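You operate a simulated robot arm through the tools that you are given. There is no shell and no other tool.

Carry out the task below with a simulated robot arm. There is one attempt and no reset: what you move stays moved.

## Task
Run the green stop fully back, lock it and wipe the steel table clean.
Fine: loosen the green lever first; use the wiping pad and put it back. What is to be rubbed or washed off counts as gone when no trace of it is left.
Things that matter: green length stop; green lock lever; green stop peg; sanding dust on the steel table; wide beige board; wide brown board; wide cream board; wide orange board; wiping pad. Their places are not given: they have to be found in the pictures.

The check looks at the end state, three seconds after you hand in, the way a careful person would. Anything else that was tipped, shoved, dropped, spilled or broken makes it a failure.

## Robot
A 6-joint arm with a two-finger gripper, fixed in place. Base frame: the origin is at the foot of the arm, x ahead of it, y to its left, z up; the work surface is at about z = 0.85. Units: m, degrees, N and s.
Its first joint turns from -166.0 to 166.0 degrees. Payload 2.45 kg.
Tool frame: the origin (TCP) lies between the finger pads and is the grasp point; the fingertips stand 0.02 m ahead of it; z points along the fingers, y is the line along which they close. The gripper opens to 0.14 m. The gripper's body begins 0.168 m behind the TCP.
Orientation is that of the tool frame in the base frame, as [roll, pitch, yaw] about the fixed x, y, z axes, in that order (R = Rz(yaw) Ry(pitch) Rx(roll)). With the fingers straight down and closing along the base's y, the tool's x points along the base's -x, its y along +y and its z along -z.

## Interface
- The arm moves only by the tool send_rows. Its argument "rows" is a list of rows, each a list of 2 entries, a list of its own where there are three numbers: the shift along the tool's x, y, z in units of 200 mm (1.0 is 200 mm), then the turn, a rotation vector about the tool's x, y, z in units of 90 degrees (1.0 is 90 degrees). In form: [[[x, y, z], [wx, wy, wz]], ...]. A call has 1 to 20 rows; each row is the pose to reach, as a shift and turn from the pose commanded when the call began, along the tool's axes at that moment. "gripper" is the closure in counts, from 0 (fully open) to 255 (shut), set as the call begins (left out, the last holds). A call with a number of a shift or a turn outside -1 to 1 is refused whole. Rows are played at 5 a second. More than 0.05 m and 8.6 degrees between two rows, or a gripper value outside its range, and nothing of the call is played. A pose out of reach is approached as far as the arm can. The call stops where the force on the tool passes 60 N (or 10 N more than at its start, if that is more) or the arm is blocked; 0.2 s more then pass. Each finger travels about 0.045 m/s and halts on what it meets, pressing with about 24 N; the grip force reading is that of the motor and also rises with nothing between the fingers. The clock runs only during rows and for 0.2 s after the last one: add rows that repeat a pose to give the fingers time. The reply holds the time, the measured pose of the TCP, the force on the tool along the base axes, the opening and the grip force, in the units named above and with some noise, with the torque about the TCP (base axes, N m) and any sound that the robot's microphone picked up, and new pictures: "pictures" is both (left out), scene, wrist or none.
- Cameras (640 x 400 px; columns grow to the right, rows downward): "scene" is fixed at [0.0524, 0.6503, 1.5997]; the picture's right is [-0.40, -0.92, 0.00], its down [-0.56, 0.24, -0.79] and it looks along [0.73, -0.32, -0.61] (base axes); focal length 376 px, centre (320, 200). "wrist" rides on the gripper at [0.078, 0.011, -0.209] in the tool frame; the picture's right is [-0.14, 0.99, 0.00], its down [-0.92, -0.13, -0.37] and it looks along [-0.36, -0.05, 0.93] (tool axes); focal length 280 px, centre (320, 200).
- locate(camera, pixels): for up to 12 pixels [column, row] of the newest picture of that camera ("zoom" is the newest enlarged one), the place [x, y, z] in the base frame of the surface seen there, good to about 0.002 m. The clock stands still meanwhile.
- enlarge(camera, box): a new picture of the part [left, top, right, bottom] of that camera's present view, enlarged. The clock stands still meanwhile.
- hand_in(): hands the job in; it is judged then, once.

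Leave the gripper open and the arm clear of the work at the hand-in unless told otherwise.

The tools are called after ">>>" by a JSON object that holds its "name" and its "arguments". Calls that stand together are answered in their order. send_rows: Moves the arm, as the interface text tells. Its arguments: {"type":"object","properties":{"rows":{"type":"array","items":{"type":"array"}},"gripper":{"type":"number"},"pictures":{"type":"string","enum":["both","scene","wrist","none"]}},"required":["rows"]} The other tools are called the same way: locate (camera, pixels) gives the place of the surface under pixels of a picture; enlarge (camera, box) takes an enlarged picture of a part of a camera's view; hand_in () hands the job in.

At the start:

```text
clock: 0.0
ee_pos: [0.7277, -0.151, 1.1706]
ee_rot: [-179.9, 0.1, 180.0]
wrist_force: [-0.1, -0.4, -1.4]
ft_torque: [-0.02, 0.02, 0.01]
width: 0.1398
grip_force: 0.0
```

scene: 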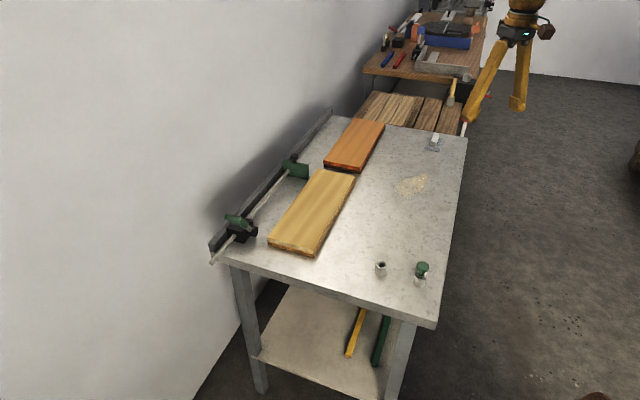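
wrist: 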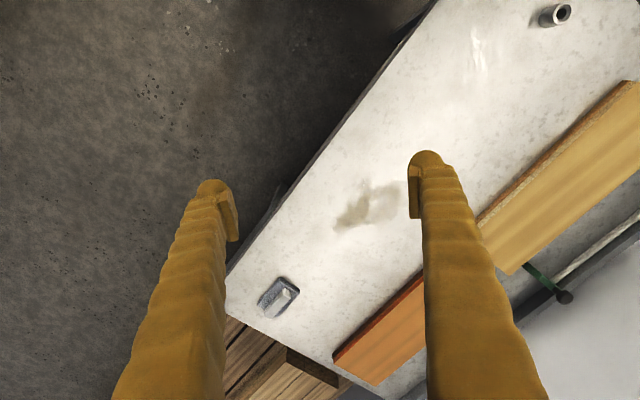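

I see a steel table with two boards, a rail with a green stop and a green lever at its left side, a dust patch near (412,185), a pad near (433,143), and a green peg at (421,270). I'll enlarge these to look closer.

>>> {"name": "enlarge", "arguments": {"camera": "scene", "box": [200, 140, 360, 270]}}

>>> {"name": "enlarge", "arguments": {"camera": "scene", "box": [350, 230, 450, 310]}}

>>> {"name": "enlarge", "arguments": {"camera": "scene", "box": [380, 120, 480, 200]}}

>>> {"name": "enlarge", "arguments": {"camera": "wrist", "box": [220, 150, 440, 340]}}

```text
3.08 times, centred on (280, 205) of scene
```

zoom: 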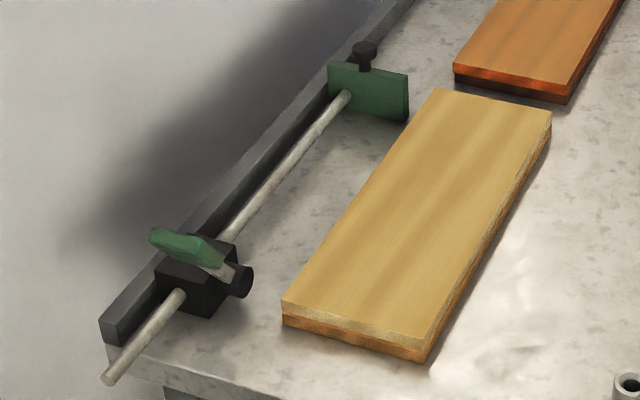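

```text
5.00 times, centred on (400, 270) of scene
```

zoom: 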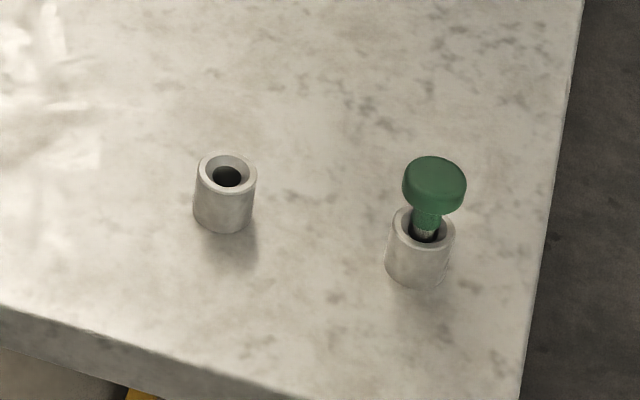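

```text
5.00 times, centred on (430, 160) of scene
```

zoom: 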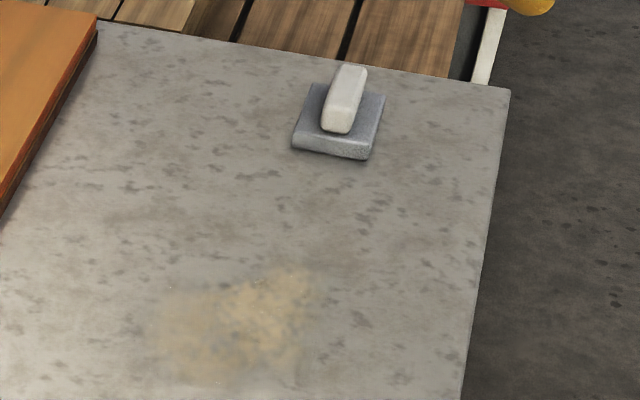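

```text
2.11 times, centred on (330, 245) of wrist
```

zoom: 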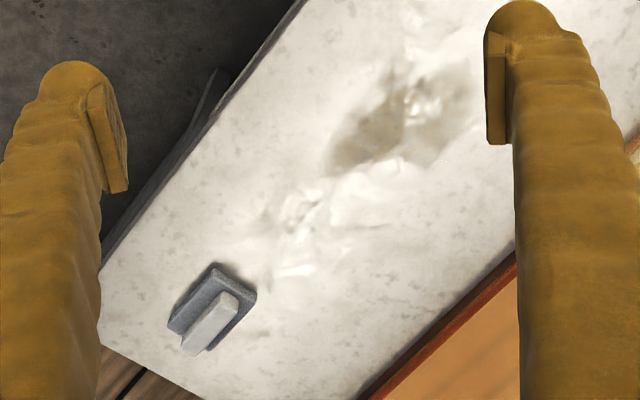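

Now I'll measure places: table corners, boards, rail, rod, stop, lever, peg, sockets, dust and pad.

>>> {"name": "locate", "arguments": {"camera": "scene", "pixels": [[222, 262], [435, 326], [466, 138], [332, 112], [270, 243], [306, 254], [318, 171], [354, 176], [326, 164], [358, 170], [352, 120], [384, 124]]}}

>>> {"name": "locate", "arguments": {"camera": "scene", "pixels": [[214, 261], [230, 248], [255, 213], [285, 176], [284, 160], [308, 172], [306, 178], [292, 158], [239, 218], [252, 222], [258, 233], [248, 237]]}}

>>> {"name": "locate", "arguments": {"camera": "scene", "pixels": [[381, 264], [421, 266], [381, 274], [420, 282], [434, 137], [433, 145], [425, 149], [441, 151], [428, 137], [443, 139], [412, 185], [400, 185]]}}

>>> {"name": "locate", "arguments": {"camera": "scene", "pixels": [[403, 190], [414, 194], [427, 176], [410, 178], [426, 190], [445, 110], [371, 100], [450, 75], [370, 66], [340, 330], [355, 340], [380, 345]]}}

```text
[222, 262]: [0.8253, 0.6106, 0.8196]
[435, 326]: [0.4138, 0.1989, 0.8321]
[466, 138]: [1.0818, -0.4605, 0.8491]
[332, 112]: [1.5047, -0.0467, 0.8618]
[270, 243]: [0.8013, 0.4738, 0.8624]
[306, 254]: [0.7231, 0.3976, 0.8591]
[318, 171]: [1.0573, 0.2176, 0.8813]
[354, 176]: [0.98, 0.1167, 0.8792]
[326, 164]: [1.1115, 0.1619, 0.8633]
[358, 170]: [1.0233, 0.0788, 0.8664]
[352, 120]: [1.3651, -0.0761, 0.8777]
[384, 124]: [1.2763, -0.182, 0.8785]
```

```text
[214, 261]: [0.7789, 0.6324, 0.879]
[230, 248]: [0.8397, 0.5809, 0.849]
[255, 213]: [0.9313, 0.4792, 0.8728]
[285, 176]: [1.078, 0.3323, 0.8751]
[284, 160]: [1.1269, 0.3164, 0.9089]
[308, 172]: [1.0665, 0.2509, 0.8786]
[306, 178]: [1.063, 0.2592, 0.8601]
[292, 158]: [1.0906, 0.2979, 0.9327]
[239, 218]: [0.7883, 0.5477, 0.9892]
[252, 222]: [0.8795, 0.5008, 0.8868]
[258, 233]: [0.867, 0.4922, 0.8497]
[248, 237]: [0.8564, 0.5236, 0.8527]
```

```text
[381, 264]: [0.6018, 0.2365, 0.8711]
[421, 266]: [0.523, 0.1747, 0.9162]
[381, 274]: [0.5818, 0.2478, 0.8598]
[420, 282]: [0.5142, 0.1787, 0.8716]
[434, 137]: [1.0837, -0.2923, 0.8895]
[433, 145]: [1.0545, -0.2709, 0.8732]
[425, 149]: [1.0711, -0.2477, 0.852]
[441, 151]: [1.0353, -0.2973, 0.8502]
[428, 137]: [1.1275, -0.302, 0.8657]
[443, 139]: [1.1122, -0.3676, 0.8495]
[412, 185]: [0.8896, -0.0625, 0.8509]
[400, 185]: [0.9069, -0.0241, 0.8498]
```

```text
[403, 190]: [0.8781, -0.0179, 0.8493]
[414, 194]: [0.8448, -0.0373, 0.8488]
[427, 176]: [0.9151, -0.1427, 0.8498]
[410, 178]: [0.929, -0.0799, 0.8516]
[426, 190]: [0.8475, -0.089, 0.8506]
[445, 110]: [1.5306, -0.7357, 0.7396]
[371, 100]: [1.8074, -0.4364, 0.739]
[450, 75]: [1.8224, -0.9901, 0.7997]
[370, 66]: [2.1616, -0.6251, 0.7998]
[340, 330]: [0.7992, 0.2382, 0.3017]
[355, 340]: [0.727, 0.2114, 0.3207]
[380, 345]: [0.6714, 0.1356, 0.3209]
```

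The table is turned about -45° to the base. The stop and pad look far out, so I'll measure the lever, stop and pad in more detail.

>>> {"name": "enlarge", "arguments": {"camera": "scene", "box": [204, 200, 268, 270]}}

>>> {"name": "locate", "arguments": {"camera": "zoom", "pixels": [[150, 110], [200, 110], [240, 120], [280, 135], [330, 150], [380, 190], [400, 230], [300, 190], [330, 240], [250, 260], [200, 300], [120, 340]]}}

>>> {"name": "enlarge", "arguments": {"camera": "scene", "box": [270, 145, 320, 190]}}

>>> {"name": "locate", "arguments": {"camera": "zoom", "pixels": [[200, 120], [250, 130], [300, 100], [300, 140], [350, 150], [420, 190], [480, 240], [480, 340], [420, 330], [250, 200], [200, 260], [150, 330]]}}

```text
5.71 times, centred on (236, 235) of scene
```

zoom: 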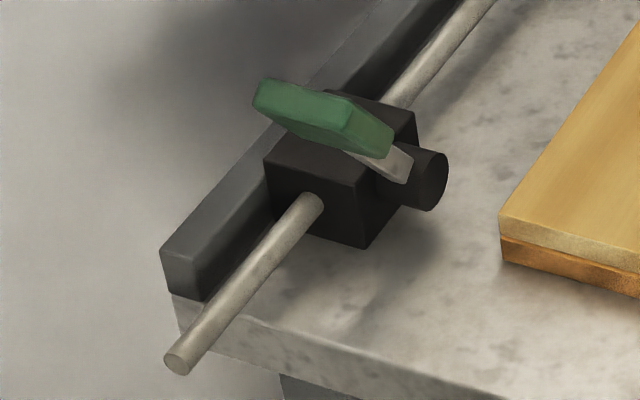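

```text
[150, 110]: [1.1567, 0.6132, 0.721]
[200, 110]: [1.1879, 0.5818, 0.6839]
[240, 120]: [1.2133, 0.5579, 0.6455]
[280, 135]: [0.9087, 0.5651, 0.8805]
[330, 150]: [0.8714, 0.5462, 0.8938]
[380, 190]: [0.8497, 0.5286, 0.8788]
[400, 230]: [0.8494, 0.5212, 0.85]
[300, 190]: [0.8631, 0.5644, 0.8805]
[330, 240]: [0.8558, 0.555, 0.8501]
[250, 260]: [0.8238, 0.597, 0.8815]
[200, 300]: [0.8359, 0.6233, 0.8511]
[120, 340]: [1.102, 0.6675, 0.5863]
```

```text
8.89 times, centred on (295, 168) of scene
```

zoom: 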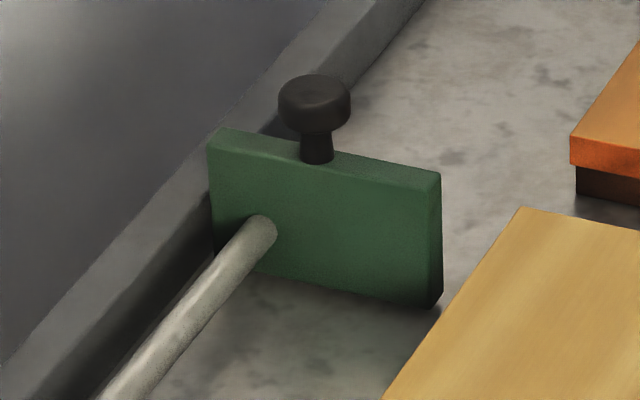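

```text
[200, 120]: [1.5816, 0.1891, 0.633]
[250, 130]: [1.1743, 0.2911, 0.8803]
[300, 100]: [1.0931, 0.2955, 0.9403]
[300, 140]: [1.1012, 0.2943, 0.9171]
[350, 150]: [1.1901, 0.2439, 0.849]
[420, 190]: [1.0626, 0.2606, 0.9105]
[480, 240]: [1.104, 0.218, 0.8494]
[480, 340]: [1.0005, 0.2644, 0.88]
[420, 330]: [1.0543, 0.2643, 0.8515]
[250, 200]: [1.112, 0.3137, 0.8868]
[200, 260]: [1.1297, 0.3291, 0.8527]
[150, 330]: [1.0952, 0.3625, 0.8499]
```

I'll zoom on the lever again and measure the handle, stub and hub.

>>> {"name": "enlarge", "arguments": {"camera": "scene", "box": [216, 206, 264, 246]}}

>>> {"name": "locate", "arguments": {"camera": "scene", "pixels": [[226, 216], [227, 219], [232, 217], [232, 222], [240, 220], [240, 225], [244, 220], [247, 225], [251, 228], [252, 230], [256, 228], [258, 228]]}}

>>> {"name": "locate", "arguments": {"camera": "scene", "pixels": [[255, 234], [250, 218], [240, 232], [228, 248], [222, 254], [212, 260], [245, 228], [242, 240], [248, 227], [254, 226], [258, 230], [256, 236]]}}

```text
10.00 times, centred on (240, 226) of scene
```

zoom: 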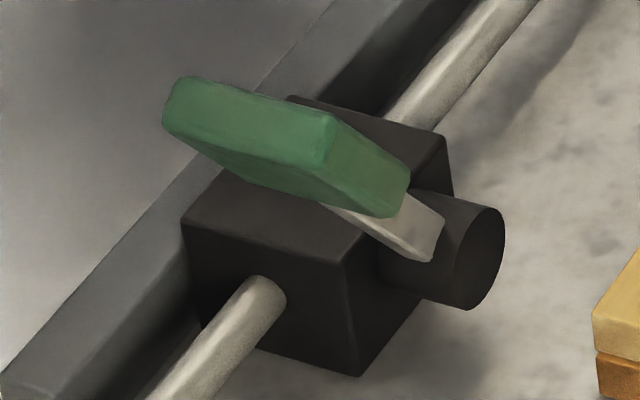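

```text
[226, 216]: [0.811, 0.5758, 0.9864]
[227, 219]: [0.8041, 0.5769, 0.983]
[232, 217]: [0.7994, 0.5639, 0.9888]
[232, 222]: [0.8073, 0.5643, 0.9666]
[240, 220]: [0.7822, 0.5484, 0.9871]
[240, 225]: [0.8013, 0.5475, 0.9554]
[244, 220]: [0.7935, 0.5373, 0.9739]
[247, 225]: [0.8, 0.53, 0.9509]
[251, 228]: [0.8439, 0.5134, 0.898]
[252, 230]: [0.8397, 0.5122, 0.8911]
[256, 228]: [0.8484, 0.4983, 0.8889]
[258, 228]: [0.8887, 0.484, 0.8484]
```

```text
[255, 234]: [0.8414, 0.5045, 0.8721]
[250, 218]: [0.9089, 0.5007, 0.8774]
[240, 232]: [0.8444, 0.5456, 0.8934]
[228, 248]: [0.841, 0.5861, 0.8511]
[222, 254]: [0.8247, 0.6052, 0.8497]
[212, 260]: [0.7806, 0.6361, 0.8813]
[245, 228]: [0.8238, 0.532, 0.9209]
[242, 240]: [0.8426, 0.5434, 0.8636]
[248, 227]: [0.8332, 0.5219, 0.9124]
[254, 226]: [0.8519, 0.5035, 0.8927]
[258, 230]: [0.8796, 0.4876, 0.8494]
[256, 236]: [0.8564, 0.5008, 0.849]
```

The lever sits on a hub on the table side of the clamp block, pivot along the table's short axis. Its handle rises to z≈0.99 and leans toward the near end. First I move toward it at safe height, turning the tool 45° so the wrist camera faces the rail.

>>> {"name": "send_rows", "arguments": {"rows": [[[0, 0.1667, 0], [0, 0, -0.0833]], [[0, 0.3333, 0], [0, 0, -0.1667]], [[0, 0.5, 0], [0, 0, -0.25]], [[0, 0.6667, 0], [0, 0, -0.3333]], [[0, 0.8333, 0], [0, 0, -0.4167]], [[0, 1.0, 0], [0, 0, -0.5]]], "pictures": "none"}}

>>> {"name": "send_rows", "arguments": {"rows": [[[-0.12, 0.2, 0], [0, 0, 0]], [[-0.24, 0.4, 0], [0, 0, 0]], [[-0.36, 0.58, 0], [0, 0, 0]], [[-0.5, 0.76, 0], [0, 0, 0]], [[-0.6, 0.95, 0], [0, 0, 0]]], "pictures": "both"}}

```text
clock: 1.4
ee_pos: [0.7264, 0.0472, 1.1716]
ee_rot: [-180.0, 0.0, -134.9]
wrist_force: [-1.3, 0.2, 0.1]
ft_torque: [-0.02, -0.02, -0.04]
width: 0.1403
grip_force: 0.0
```

```text
clock: 2.6
ee_pos: [0.6781, 0.2679, 1.1722]
ee_rot: [-180.0, 0.1, -135.0]
wrist_force: [0.0, -0.1, -0.1]
ft_torque: [0.0, -0.04, 0.0]
width: 0.1404
grip_force: 0.1
```

scene: 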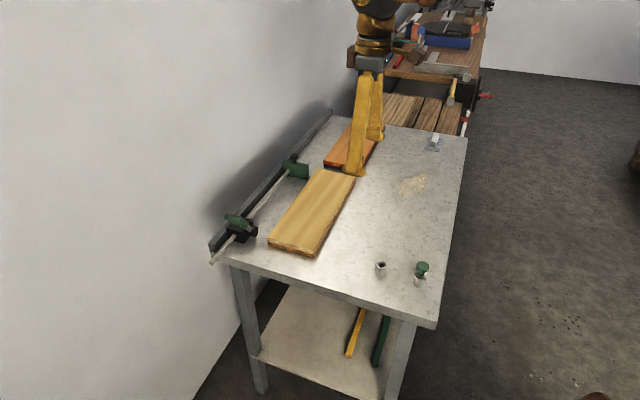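
wrist: 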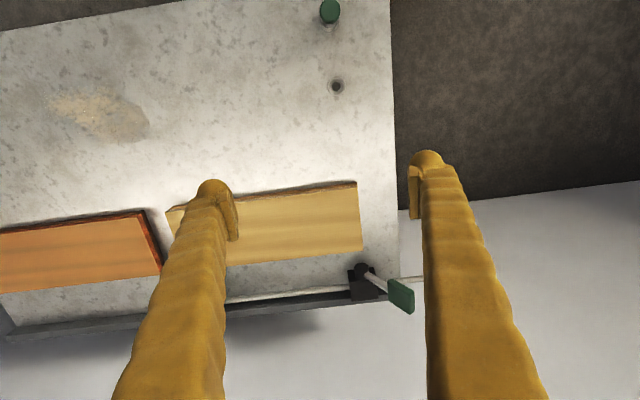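

The wrist camera now shows the hub at about (362,270), the green handle at (400,296) and dust at (100,115). I'll enlarge the lever and measure again from this side.

>>> {"name": "enlarge", "arguments": {"camera": "wrist", "box": [330, 245, 430, 325]}}

>>> {"name": "locate", "arguments": {"camera": "wrist", "pixels": [[362, 268], [370, 278], [360, 288], [380, 284], [390, 282], [390, 295], [400, 295], [411, 290], [411, 309], [405, 280], [415, 278], [340, 291]]}}

>>> {"name": "enlarge", "arguments": {"camera": "wrist", "box": [20, 60, 180, 160]}}

>>> {"name": "locate", "arguments": {"camera": "wrist", "pixels": [[48, 100], [60, 118], [85, 132], [110, 142], [140, 138], [150, 120], [125, 100], [100, 96], [75, 96], [60, 95], [100, 115], [130, 120]]}}

```text
5.00 times, centred on (380, 285) of wrist
```

zoom: 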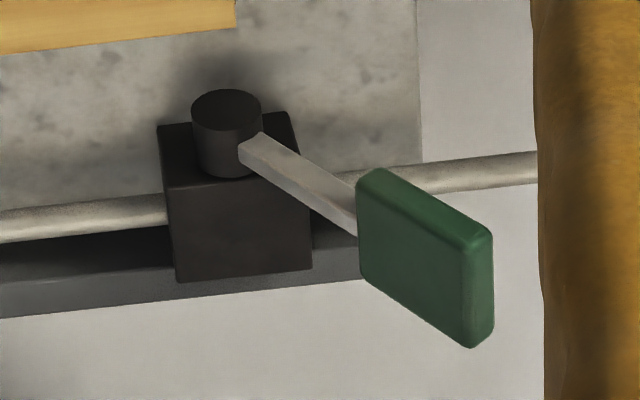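

```text
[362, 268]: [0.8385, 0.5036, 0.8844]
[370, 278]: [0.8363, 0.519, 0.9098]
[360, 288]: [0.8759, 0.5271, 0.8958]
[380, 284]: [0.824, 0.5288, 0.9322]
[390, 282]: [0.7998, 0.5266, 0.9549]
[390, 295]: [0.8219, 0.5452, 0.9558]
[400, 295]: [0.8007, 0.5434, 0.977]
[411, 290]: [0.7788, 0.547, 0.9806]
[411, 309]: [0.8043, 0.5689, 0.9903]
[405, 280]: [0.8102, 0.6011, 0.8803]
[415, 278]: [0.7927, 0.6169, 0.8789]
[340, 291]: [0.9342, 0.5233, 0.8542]
```

```text
4.00 times, centred on (100, 110) of wrist
```

zoom: 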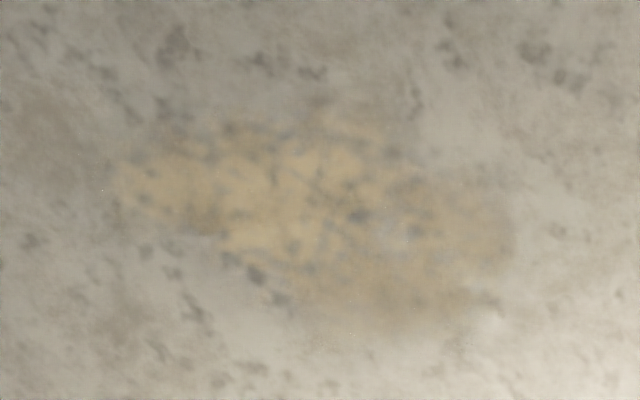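

```text
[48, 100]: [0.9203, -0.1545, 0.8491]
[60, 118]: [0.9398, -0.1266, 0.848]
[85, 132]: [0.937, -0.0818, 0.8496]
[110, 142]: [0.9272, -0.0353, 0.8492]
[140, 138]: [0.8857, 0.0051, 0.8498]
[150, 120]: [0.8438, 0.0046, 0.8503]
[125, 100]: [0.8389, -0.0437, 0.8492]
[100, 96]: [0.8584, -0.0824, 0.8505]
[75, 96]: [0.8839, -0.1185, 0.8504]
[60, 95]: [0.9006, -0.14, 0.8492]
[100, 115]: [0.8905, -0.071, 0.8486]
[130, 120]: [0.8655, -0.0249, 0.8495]
```

Lever hub is at about (0.84,0.50,0.87) and the handle tip at (0.79,0.56,0.99), leaning about 36° from vertical toward the near end. I'll bring the fingers above the handle, opened to about 0.10 m and tilted 20° outward, so that they straddle it along the rail direction.

>>> {"name": "send_rows", "arguments": {"rows": [[[-0.1667, 0.093, 0], [0, -0.037, 0]], [[-0.3333, 0.186, 0], [0, -0.074, 0]], [[-0.5, 0.279, 0], [0, -0.111, 0]], [[-0.6667, 0.372, 0], [0, -0.148, 0]], [[-0.8333, 0.465, 0], [0, -0.185, 0]], [[-1.0, 0.5585, 0], [0, -0.222, 0]]], "gripper": 73, "pictures": "none"}}

>>> {"name": "send_rows", "arguments": {"rows": [[[-0.078, 0, 0.206], [0, 0, 0]], [[-0.155, 0, 0.411], [0, 0, 0]], [[-0.233, 0, 0.617], [0, 0, 0]]], "pictures": "both"}}

```text
clock: 4.0
ee_pos: [0.7404, 0.4896, 1.1714]
ee_rot: [179.9, 20.1, -134.9]
wrist_force: [0.4, 0.1, 0.5]
ft_torque: [-0.02, -0.01, 0.0]
width: 0.1001
grip_force: 0.1
```

```text
clock: 4.8
ee_pos: [0.8019, 0.5479, 1.0726]
ee_rot: [-179.9, 20.0, -135.0]
wrist_force: [0.2, -0.5, 0.8]
ft_torque: [0.01, 0.05, -0.02]
width: 0.1001
grip_force: 0.1
```

scene: 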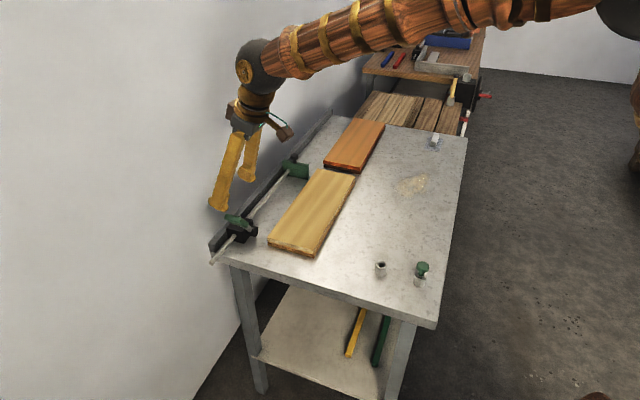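
wrist: 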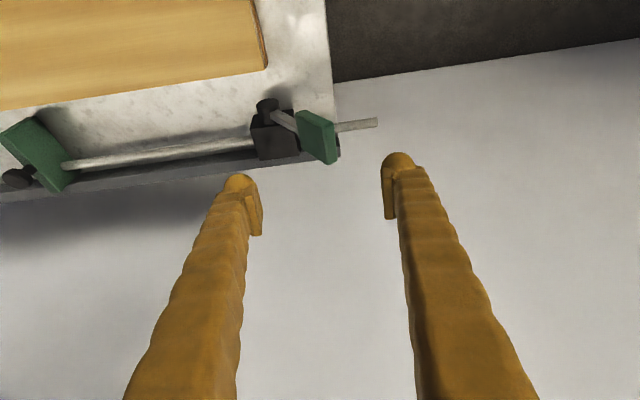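

The handle lies under the gap between the fingers. I lower the fingers straight down 0.105 m around it.

>>> {"name": "send_rows", "arguments": {"rows": [[[0.045, 0, 0.123], [0, 0, 0]], [[0.09, 0, 0.247], [0, 0, 0]], [[0.135, 0, 0.37], [0, 0, 0]], [[0.18, 0, 0.493], [0, 0, 0]]], "pictures": "both"}}

```text
clock: 5.8
ee_pos: [0.801, 0.5492, 0.9667]
ee_rot: [-179.9, 20.0, -134.9]
wrist_force: [0.3, -0.4, 0.7]
ft_torque: [-0.02, -0.02, 0.01]
width: 0.1001
grip_force: 0.1
```

scene: 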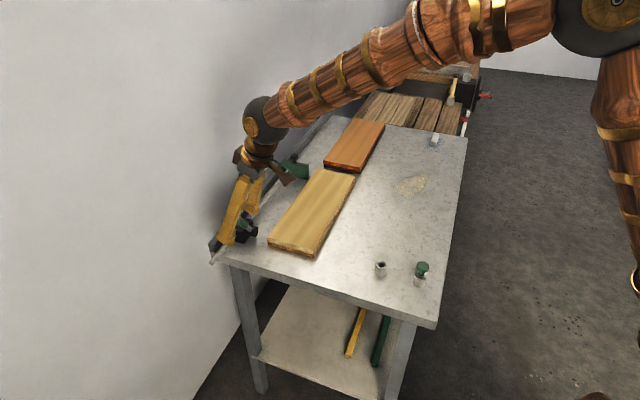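
wrist: 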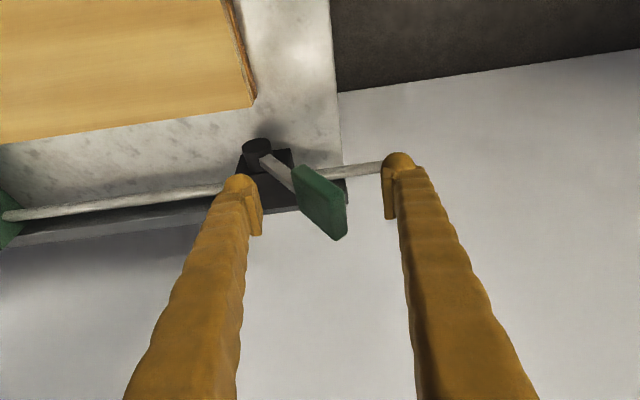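

The handle is between the fingers with free space on both sides. I push gently toward the far end (+u, i.e. up and over) in small steps and watch the force.

>>> {"name": "send_rows", "arguments": {"rows": [[[0, -0.05, 0], [0, 0, 0]], [[0, -0.1, 0], [0, 0, 0]], [[0, -0.14, 0], [0, 0, 0]], [[0, -0.17, 0], [0, 0, 0]], [[0, -0.2, 0], [0, 0, 0]]], "pictures": "wrist"}}

```text
clock: 7.0
ee_pos: [0.8291, 0.5206, 0.9656]
ee_rot: [-180.0, 20.0, -135.0]
wrist_force: [-0.3, 1.2, 0.6]
ft_torque: [-0.03, 0.02, 0.03]
width: 0.1003
grip_force: 0.4
```

wrist: 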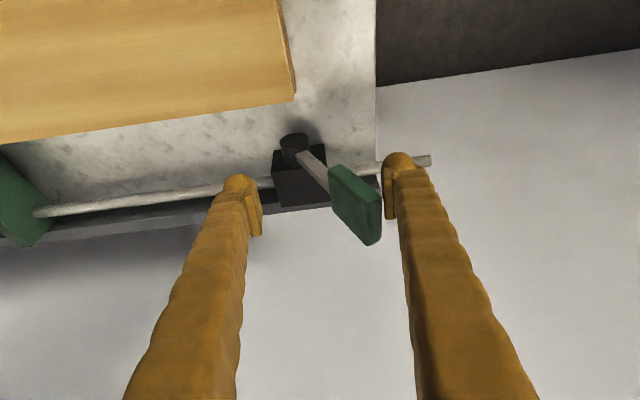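

The near finger is almost at the handle. I go on in 4 mm steps.

>>> {"name": "send_rows", "arguments": {"rows": [[[0, -0.02, 0], [0, 0, 0]], [[0, -0.04, 0], [0, 0, 0]], [[0, -0.06, 0], [0, 0, 0]], [[0, -0.08, 0], [0, 0, 0]]], "pictures": "wrist"}}

```text
clock: 8.0
ee_pos: [0.8406, 0.5098, 0.9658]
ee_rot: [-179.9, 20.0, -135.0]
wrist_force: [0.6, -0.1, -0.4]
ft_torque: [0.01, 0.0, 0.01]
width: 0.1001
grip_force: 0.4
```

wrist: 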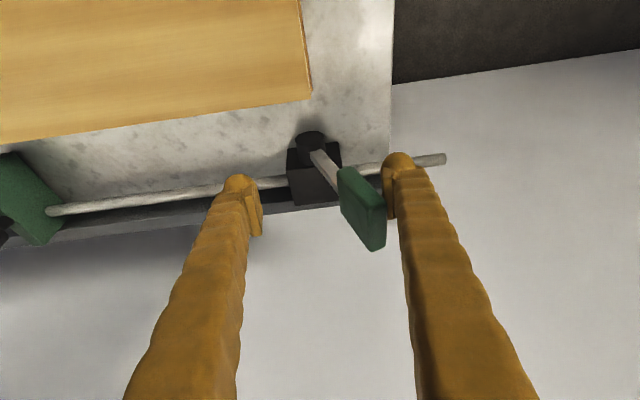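

The hub moved 16 px in the picture but the handle only 6, so the lever is turning with very little force. I continue toward +u.

>>> {"name": "send_rows", "arguments": {"rows": [[[0, -0.03, 0], [0, 0, 0]], [[0, -0.06, 0], [0, 0, 0]], [[0, -0.09, 0], [0, 0, 0]], [[0, -0.12, 0], [0, 0, 0]], [[0, -0.15, 0], [0, 0, 0]], [[0, -0.18, 0], [0, 0, 0]], [[0, -0.21, 0], [0, 0, 0]], [[0, -0.24, 0], [0, 0, 0]]], "pictures": "both"}}

```text
clock: 9.8
ee_pos: [0.8756, 0.4754, 0.9663]
ee_rot: [-180.0, 20.0, -135.0]
wrist_force: [0.1, -0.1, -0.8]
ft_torque: [-0.02, -0.01, -0.03]
width: 0.1
grip_force: 0.3
```

scene: 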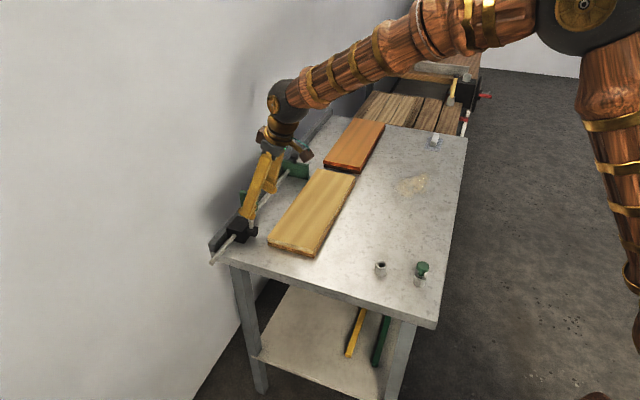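
wrist: 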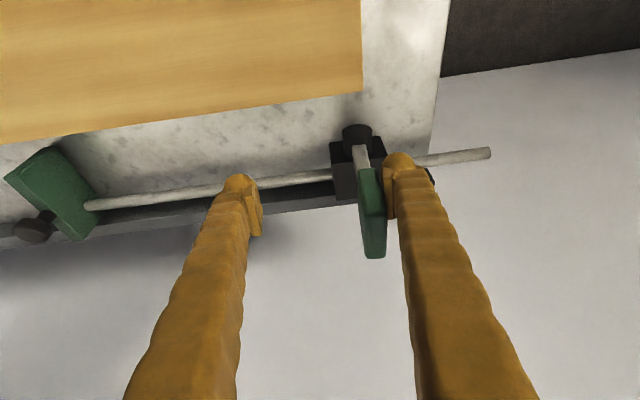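

The lever stands nearly vertical now. I keep pushing toward +u in small steps until it resists.

>>> {"name": "send_rows", "arguments": {"rows": [[[0, -0.03, 0], [0, 0, 0]], [[0, -0.06, 0], [0, 0, 0]], [[0, -0.09, 0], [0, 0, 0]], [[0, -0.12, 0], [0, 0, 0]], [[0, -0.15, 0], [0, 0, 0]], [[0, -0.18, 0], [0, 0, 0]], [[0, -0.21, 0], [0, 0, 0]], [[0, -0.24, 0], [0, 0, 0]]], "pictures": "both"}}

```text
clock: 11.6
ee_pos: [0.9084, 0.4412, 0.9653]
ee_rot: [-179.9, 19.9, -135.0]
wrist_force: [0.2, 1.3, 0.7]
ft_torque: [-0.01, 0.0, 0.01]
width: 0.1001
grip_force: 0.2
```

scene: 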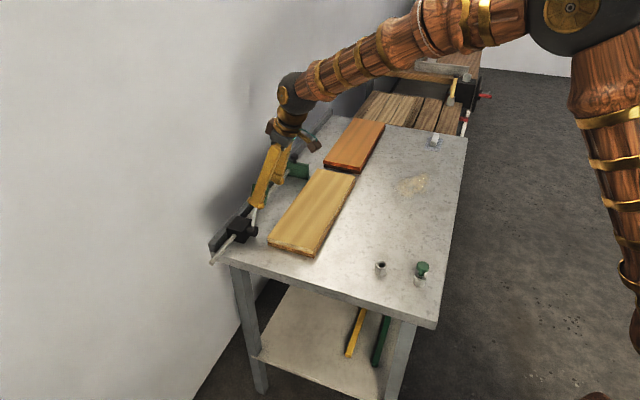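
wrist: 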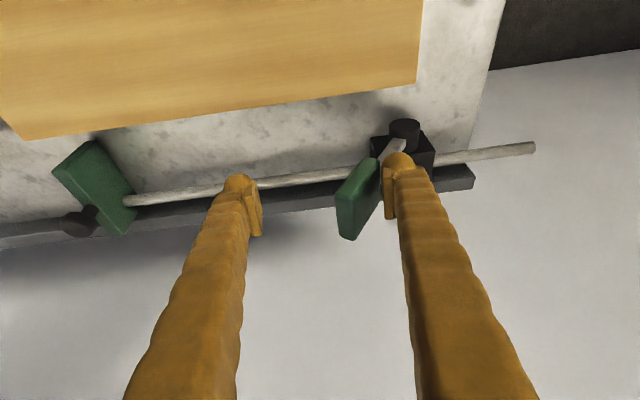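

Still almost no force and the lever leans to the far side. I continue.

>>> {"name": "send_rows", "arguments": {"rows": [[[0, -0.03, 0], [0, 0, 0]], [[0, -0.06, 0], [0, 0, 0]], [[0, -0.09, 0], [0, 0, 0]], [[0, -0.12, 0], [0, 0, 0]], [[0, -0.15, 0], [0, 0, 0]], [[0, -0.18, 0], [0, 0, 0]], [[0, -0.21, 0], [0, 0, 0]], [[0, -0.24, 0], [0, 0, 0]]], "pictures": "both"}}

```text
clock: 12.9
ee_pos: [0.9265, 0.4245, 0.9682]
ee_rot: [179.7, 20.0, -135.0]
wrist_force: [-36.5, 22.0, 19.4]
ft_torque: [1.32, 1.29, 0.1]
width: 0.1337
grip_force: 24.5
stopped in row 6: the force on the tool passed its limit at 67 N (the readings are from after the stop); the commanded pose is now the measured one
```

scene: 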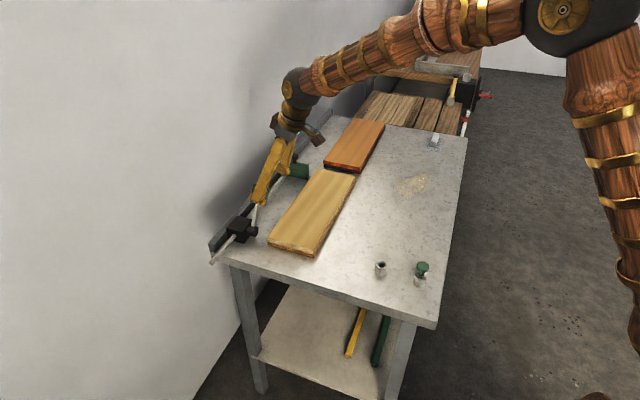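
wrist: 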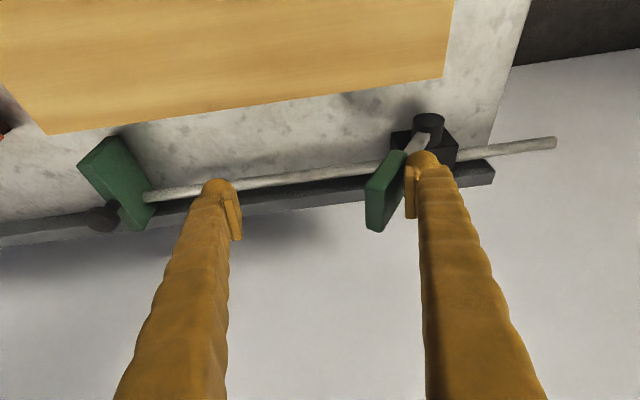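

The lever has met its end stop on the far side (67 N), and the fingers were pressed open. I back off 0.03 m toward -u and look at the lever's angle.

>>> {"name": "send_rows", "arguments": {"rows": [[[0, 0.05, 0], [0, 0, 0]], [[0, 0.1, 0], [0, 0, 0]], [[0, 0.15, 0], [0, 0, 0]], [[0, 0.15, 0], [0, 0, 0]]], "gripper": 20, "pictures": "both"}}

>>> {"name": "enlarge", "arguments": {"camera": "wrist", "box": [330, 90, 500, 240]}}

>>> {"name": "locate", "arguments": {"camera": "zoom", "pixels": [[300, 120], [250, 200], [230, 260], [200, 230], [270, 250], [330, 130], [360, 150], [400, 200], [300, 180], [240, 300], [210, 300], [280, 200]]}}

```text
clock: 13.9
ee_pos: [0.9083, 0.4428, 0.9667]
ee_rot: [179.8, 20.0, -134.9]
wrist_force: [-0.3, 0.2, 0.3]
ft_torque: [-0.01, 0.01, -0.01]
width: 0.129
grip_force: 0.1
```

scene: 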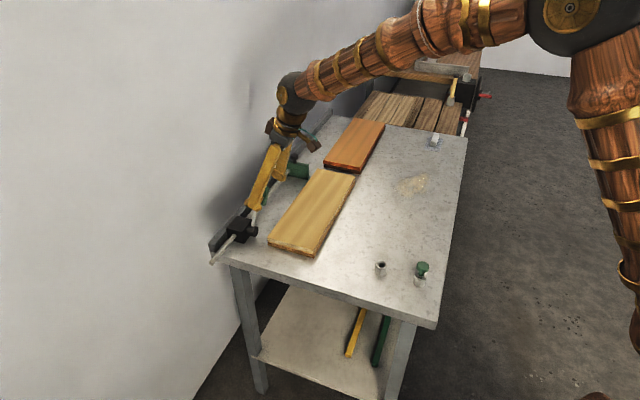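
wrist: 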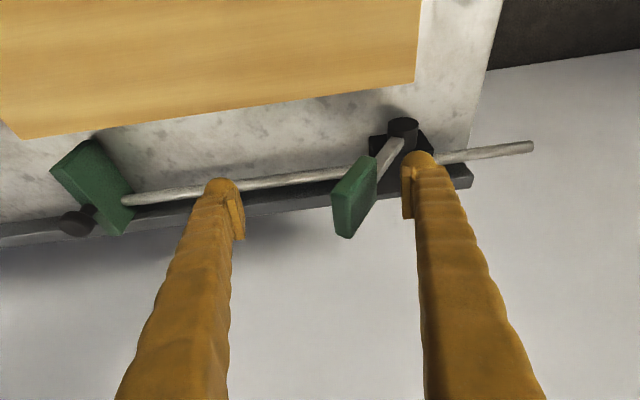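

```text
2.67 times, centred on (415, 165) of wrist
```

zoom: 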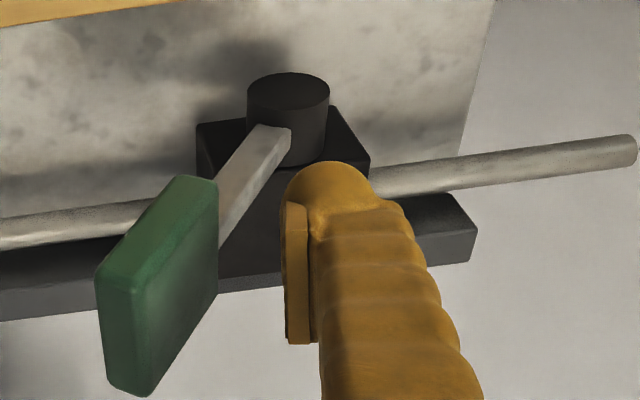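

```text
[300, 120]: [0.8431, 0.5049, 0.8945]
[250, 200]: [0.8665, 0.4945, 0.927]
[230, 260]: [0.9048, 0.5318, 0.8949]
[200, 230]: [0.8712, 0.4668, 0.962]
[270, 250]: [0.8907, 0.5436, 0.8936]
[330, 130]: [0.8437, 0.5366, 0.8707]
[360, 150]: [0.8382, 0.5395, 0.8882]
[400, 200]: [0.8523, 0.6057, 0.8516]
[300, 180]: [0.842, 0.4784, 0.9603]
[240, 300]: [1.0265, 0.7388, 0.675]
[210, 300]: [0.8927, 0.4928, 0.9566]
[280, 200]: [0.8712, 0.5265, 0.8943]
```

The lever now leans about 35° toward the far side, against its end stop. I'll now try the stop by pulling the rod's free near end (about u=0.12, overhanging the table edge), which stays clear of the lever. First I lift out, retreat, untilt and turn the tool 90°.

>>> {"name": "send_rows", "arguments": {"rows": [[[-0.064, 0, -0.176], [0, 0, 0]], [[-0.128, 0, -0.352], [0, 0, 0]], [[-0.192, 0, -0.529], [0, 0, 0]], [[-0.2565, 0, -0.705], [0, 0, 0]]], "pictures": "none"}}

>>> {"name": "send_rows", "arguments": {"rows": [[[0.118, 0.125, -0.043], [0, 0.0555, 0]], [[0.235, 0.25, -0.086], [0, 0.111, 0]], [[0.353, 0.375, -0.128], [0, 0.1665, 0]], [[0.47, 0.5, -0.171], [0, 0.222, 0]]], "pictures": "none"}}

>>> {"name": "send_rows", "arguments": {"rows": [[[0, 0.04, 0], [0, 0, 0.09]], [[0, 0.08, 0], [0, 0, 0.18]], [[0, 0.12, 0], [0, 0, 0.27]], [[0, 0.16, 0], [0, 0, 0.36]], [[0, 0.2, 0], [0, 0, 0.45]], [[0, 0.24, 0], [0, 0, 0.54]], [[0, 0.28, 0], [0, 0, 0.63]], [[0, 0.32, 0], [0, 0, 0.72]], [[0, 0.36, 0], [0, 0, 0.81]], [[0, 0.4, 0], [0, 0, 0.9]], [[0, 0.43, 0], [0, 0, 0.95]], [[0, 0.45, 0], [0, 0, 1.0]]], "pictures": "both"}}

```text
clock: 14.9
ee_pos: [0.9079, 0.4418, 1.116]
ee_rot: [179.9, 20.0, -135.0]
wrist_force: [0.6, 0.0, -0.4]
ft_torque: [0.01, 0.04, -0.05]
width: 0.129
grip_force: 0.0
```

```text
clock: 15.9
ee_pos: [0.7664, 0.4414, 1.1172]
ee_rot: [179.8, -0.2, -135.0]
wrist_force: [0.4, 0.1, -0.4]
ft_torque: [-0.03, -0.03, 0.02]
width: 0.1289
grip_force: 0.1
```

```text
clock: 18.5
ee_pos: [0.703, 0.5051, 1.1171]
ee_rot: [180.0, -0.2, 135.0]
wrist_force: [0.1, -0.4, -0.2]
ft_torque: [-0.01, 0.02, -0.04]
width: 0.1292
grip_force: 0.2
```

scene: 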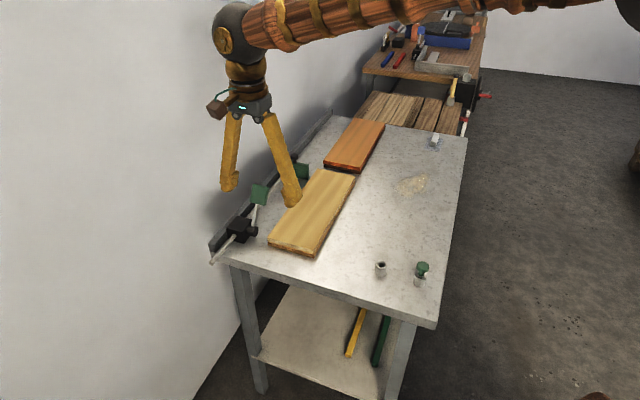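
wrist: 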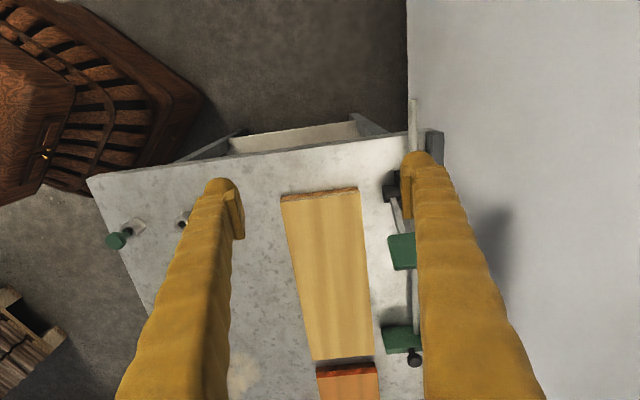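

From above I see the rod's near end at wrist (413,100) and the rail's near end at (437,133). I'll measure both precisely.

>>> {"name": "enlarge", "arguments": {"camera": "wrist", "box": [370, 80, 470, 150]}}

>>> {"name": "locate", "arguments": {"camera": "zoom", "pixels": [[276, 130], [276, 160], [276, 200], [276, 250], [276, 300], [265, 200], [288, 200], [420, 330], [370, 330], [420, 400], [380, 380], [200, 370]]}}

>>> {"name": "locate", "arguments": {"camera": "scene", "pixels": [[212, 262], [213, 258], [218, 256], [224, 250], [210, 246], [209, 252], [259, 195], [262, 190], [268, 188], [262, 200], [255, 207], [250, 222]]}}

```text
5.71 times, centred on (420, 115) of wrist
```

zoom: 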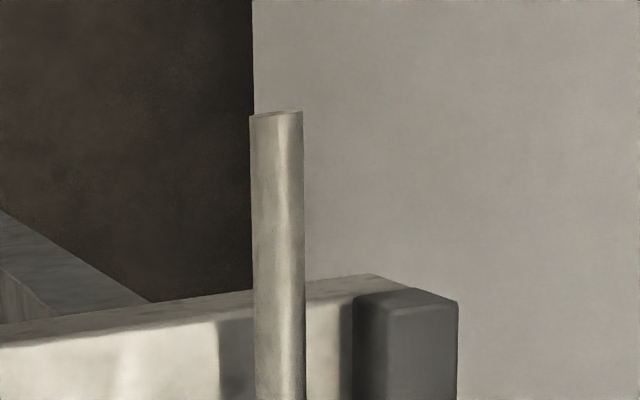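

```text
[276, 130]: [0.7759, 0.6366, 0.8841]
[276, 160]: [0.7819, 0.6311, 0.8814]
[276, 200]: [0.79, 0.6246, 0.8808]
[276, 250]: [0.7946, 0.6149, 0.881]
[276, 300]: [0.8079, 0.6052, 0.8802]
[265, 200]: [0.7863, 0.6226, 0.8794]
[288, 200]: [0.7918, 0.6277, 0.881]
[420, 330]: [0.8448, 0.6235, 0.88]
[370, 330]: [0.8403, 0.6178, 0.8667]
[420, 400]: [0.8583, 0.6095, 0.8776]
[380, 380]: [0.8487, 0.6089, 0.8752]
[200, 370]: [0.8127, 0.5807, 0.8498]
```

```text
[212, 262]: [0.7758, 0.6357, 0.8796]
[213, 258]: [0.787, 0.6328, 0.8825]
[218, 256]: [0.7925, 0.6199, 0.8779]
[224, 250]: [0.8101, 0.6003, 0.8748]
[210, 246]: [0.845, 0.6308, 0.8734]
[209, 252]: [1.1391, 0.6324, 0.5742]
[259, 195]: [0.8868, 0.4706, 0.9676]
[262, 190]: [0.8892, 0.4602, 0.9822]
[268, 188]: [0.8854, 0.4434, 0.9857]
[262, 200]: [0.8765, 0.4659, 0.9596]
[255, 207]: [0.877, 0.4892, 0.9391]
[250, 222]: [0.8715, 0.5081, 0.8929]
```

The rod is about 16 mm thick with centre at v≈1.0, z≈0.873 and its end at u≈0.099. The rail ends at u≈0.157 and the table edge is at u≈0.152, so I can grip the overhanging end at u≈0.12. I hover with a 25° tilt and an opening of 0.07 m.

>>> {"name": "send_rows", "arguments": {"rows": [[[0.025, 0.0975, 0.124], [-0.0695, 0, 0]], [[0.05, 0.195, 0.248], [-0.139, 0, 0]], [[0.075, 0.2925, 0.371], [-0.2085, 0, 0]], [[0.1, 0.39, 0.495], [-0.278, 0, 0]], [[0.1, 0.39, 0.495], [-0.278, 0, 0]]], "gripper": 127, "pictures": "both"}}

```text
clock: 19.7
ee_pos: [0.7453, 0.5755, 1.0186]
ee_rot: [154.9, 0.0, 135.0]
wrist_force: [-0.1, -0.4, -0.1]
ft_torque: [-0.03, -0.03, -0.01]
width: 0.0704
grip_force: 0.0
```

scene: 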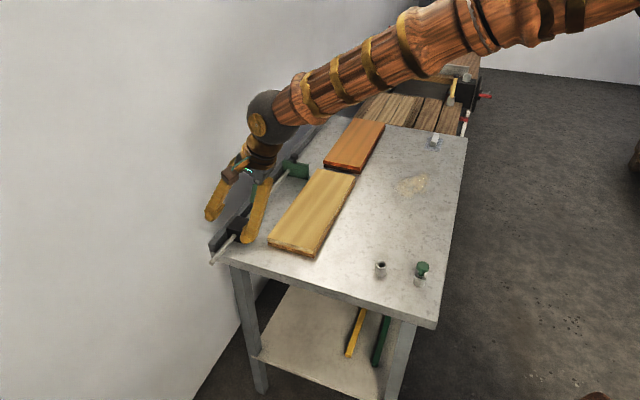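
wrist: 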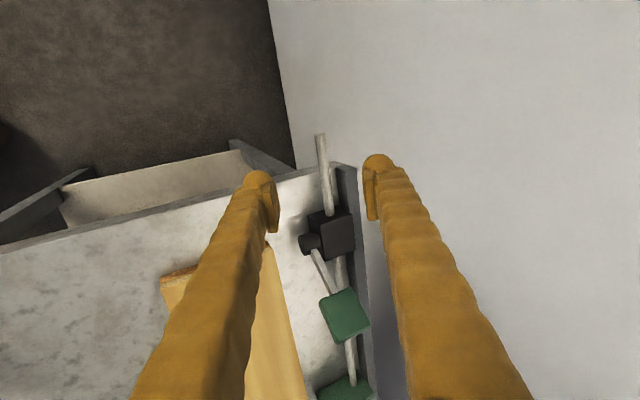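

The rod's end lies in the middle between the fingers. I advance 0.16 m along the finger direction.

>>> {"name": "send_rows", "arguments": {"rows": [[[0, 0, 0.2], [0, 0, 0]], [[0, 0, 0.4], [0, 0, 0]], [[0, 0, 0.55], [0, 0, 0]], [[0, 0, 0.7], [0, 0, 0]], [[0, 0, 0.8], [0, 0, 0]]], "pictures": "both"}}

```text
clock: 20.9
ee_pos: [0.7893, 0.6226, 0.8728]
ee_rot: [154.9, -0.2, 135.0]
wrist_force: [0.2, 0.1, 0.0]
ft_torque: [-0.05, 0.01, 0.01]
width: 0.0706
grip_force: 0.0
```

scene: 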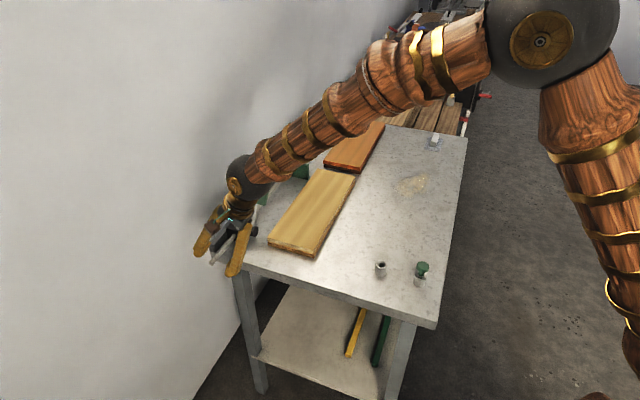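
wrist: 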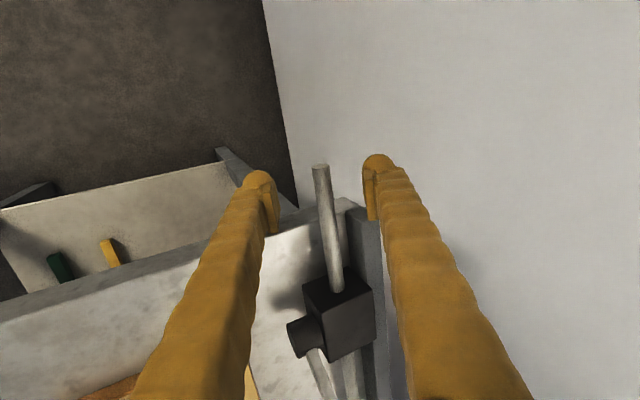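

The rod's end is between the fingertips. I close on it.

>>> {"name": "send_rows", "arguments": {"rows": [[[0, 0, 0], [0, 0, 0]], [[0, 0, 0], [0, 0, 0]], [[0, 0, 0], [0, 0, 0]], [[0, 0, 0], [0, 0, 0]], [[0, 0, 0], [0, 0, 0]]], "gripper": 255, "pictures": "wrist"}}

```text
clock: 22.1
ee_pos: [0.7923, 0.6237, 0.8757]
ee_rot: [154.7, -0.1, 135.2]
wrist_force: [39.1, 40.5, 4.8]
ft_torque: [-0.02, 0.09, 0.03]
width: 0.0094
grip_force: 35.2
```

wrist: 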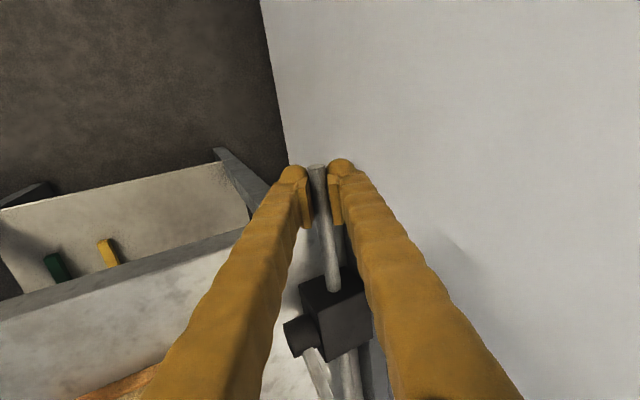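

It holds the rod, but there is about 56 N of sideways load because the rod is slightly off centre toward +v. I shift the tool a few mm along its closing line to relieve this.

>>> {"name": "send_rows", "arguments": {"rows": [[[0, 0.01, 0], [0, 0, 0]], [[0, 0.02, 0], [0, 0, 0]], [[0, 0.02, 0], [0, 0, 0]]], "pictures": "none"}}

```text
clock: 22.9
ee_pos: [0.792, 0.6246, 0.8747]
ee_rot: [155.1, -0.1, 135.1]
wrist_force: [-4.2, -5.0, 26.5]
ft_torque: [0.02, -0.01, -0.01]
width: 0.0093
grip_force: 36.8
```

The load is small now. I pull gently along the rod toward the near side (-u, tool +x) in small steps to test whether it is loose.

>>> {"name": "send_rows", "arguments": {"rows": [[[0.02, 0, 0], [0, 0, 0]], [[0.04, 0, 0], [0, 0, 0]], [[0.06, 0, 0], [0, 0, 0]], [[0.08, 0, 0], [0, 0, 0]], [[0.1, 0, 0], [0, 0, 0]]], "pictures": "both"}}

```text
clock: 24.1
ee_pos: [0.7781, 0.6397, 0.8752]
ee_rot: [155.0, -0.3, 135.1]
wrist_force: [-18.1, -20.0, 6.5]
ft_torque: [0.02, 0.08, 0.06]
width: 0.0093
grip_force: 36.9
```

scene: 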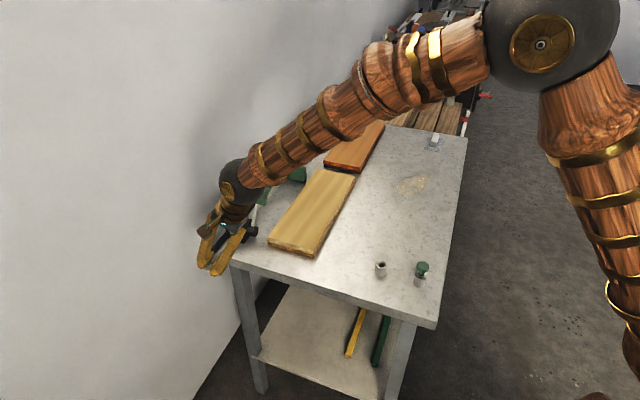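
wrist: 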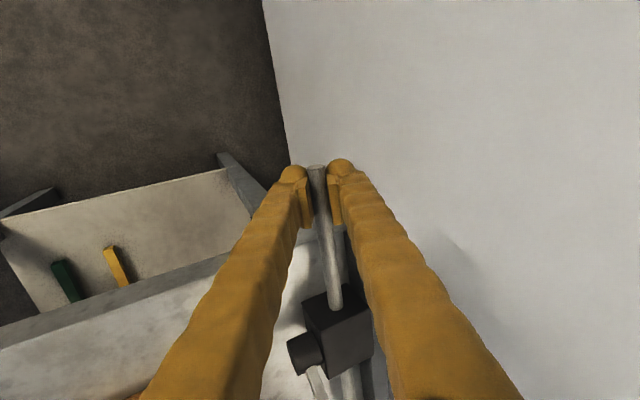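

The block recedes in the wrist picture while the rod's end stays between the fingers: the rod slides, so the lever is loose. I keep pulling along -u with a 1 mm sideways correction.

>>> {"name": "send_rows", "arguments": {"rows": [[[0.05, -0.004, 0], [0, 0, 0]], [[0.12, -0.005, 0], [0, 0, 0]], [[0.2, -0.005, 0], [0, 0, 0]], [[0.28, -0.005, 0], [0, 0, 0]], [[0.36, -0.005, 0], [0, 0, 0]], [[0.44, -0.005, 0], [0, 0, 0]]], "pictures": "both"}}

```text
clock: 25.5
ee_pos: [0.7167, 0.7019, 0.8744]
ee_rot: [155.0, -0.1, 135.1]
wrist_force: [-17.4, -18.8, -4.3]
ft_torque: [0.07, 0.09, 0.05]
width: 0.0091
grip_force: 36.3
```

scene: 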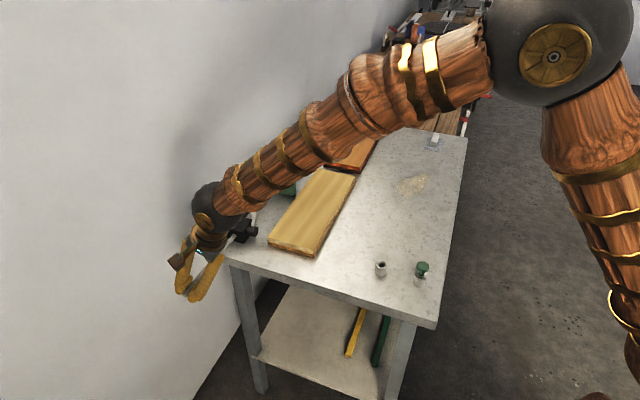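
wrist: 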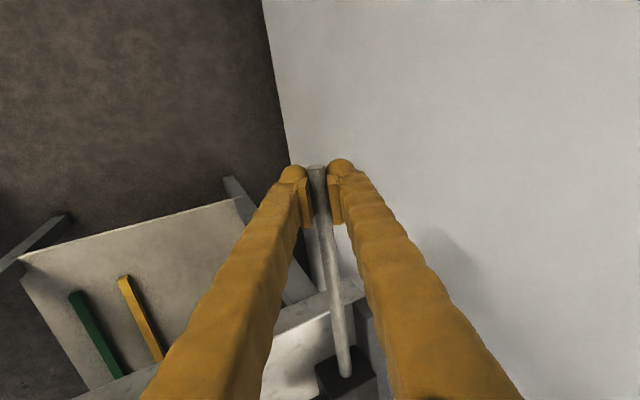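

It slides well (about 0.108 m so far). I continue pulling another 0.12 m.

>>> {"name": "send_rows", "arguments": {"rows": [[[0.08, -0.003, 0], [0, 0, 0]], [[0.16, -0.005, 0], [0, 0, 0]], [[0.24, -0.005, 0], [0, 0, 0]], [[0.32, -0.005, 0], [0, 0, 0]], [[0.4, -0.005, 0], [0, 0, 0]], [[0.48, -0.005, 0], [0, 0, 0]], [[0.56, -0.005, 0], [0, 0, 0]]], "pictures": "both"}}

```text
clock: 27.1
ee_pos: [0.6391, 0.7775, 0.8751]
ee_rot: [154.9, -0.2, 135.0]
wrist_force: [16.1, -26.2, -10.0]
ft_torque: [-0.08, -0.02, 0.05]
width: 0.0099
grip_force: 37.7
```

scene: 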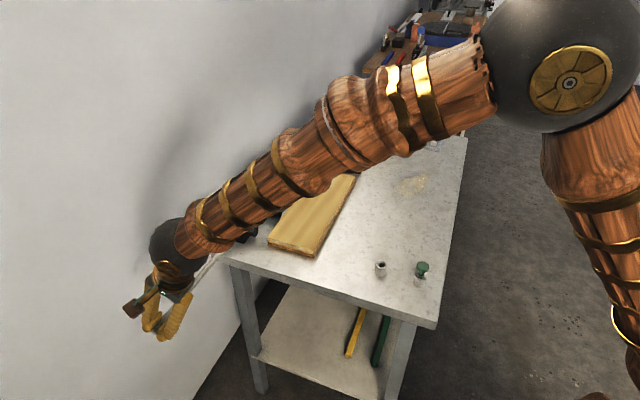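
wrist: 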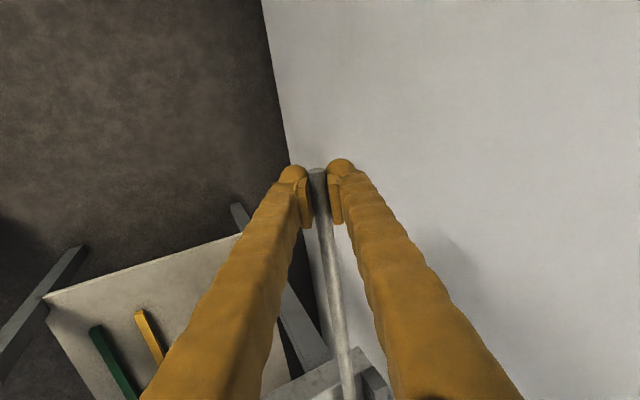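

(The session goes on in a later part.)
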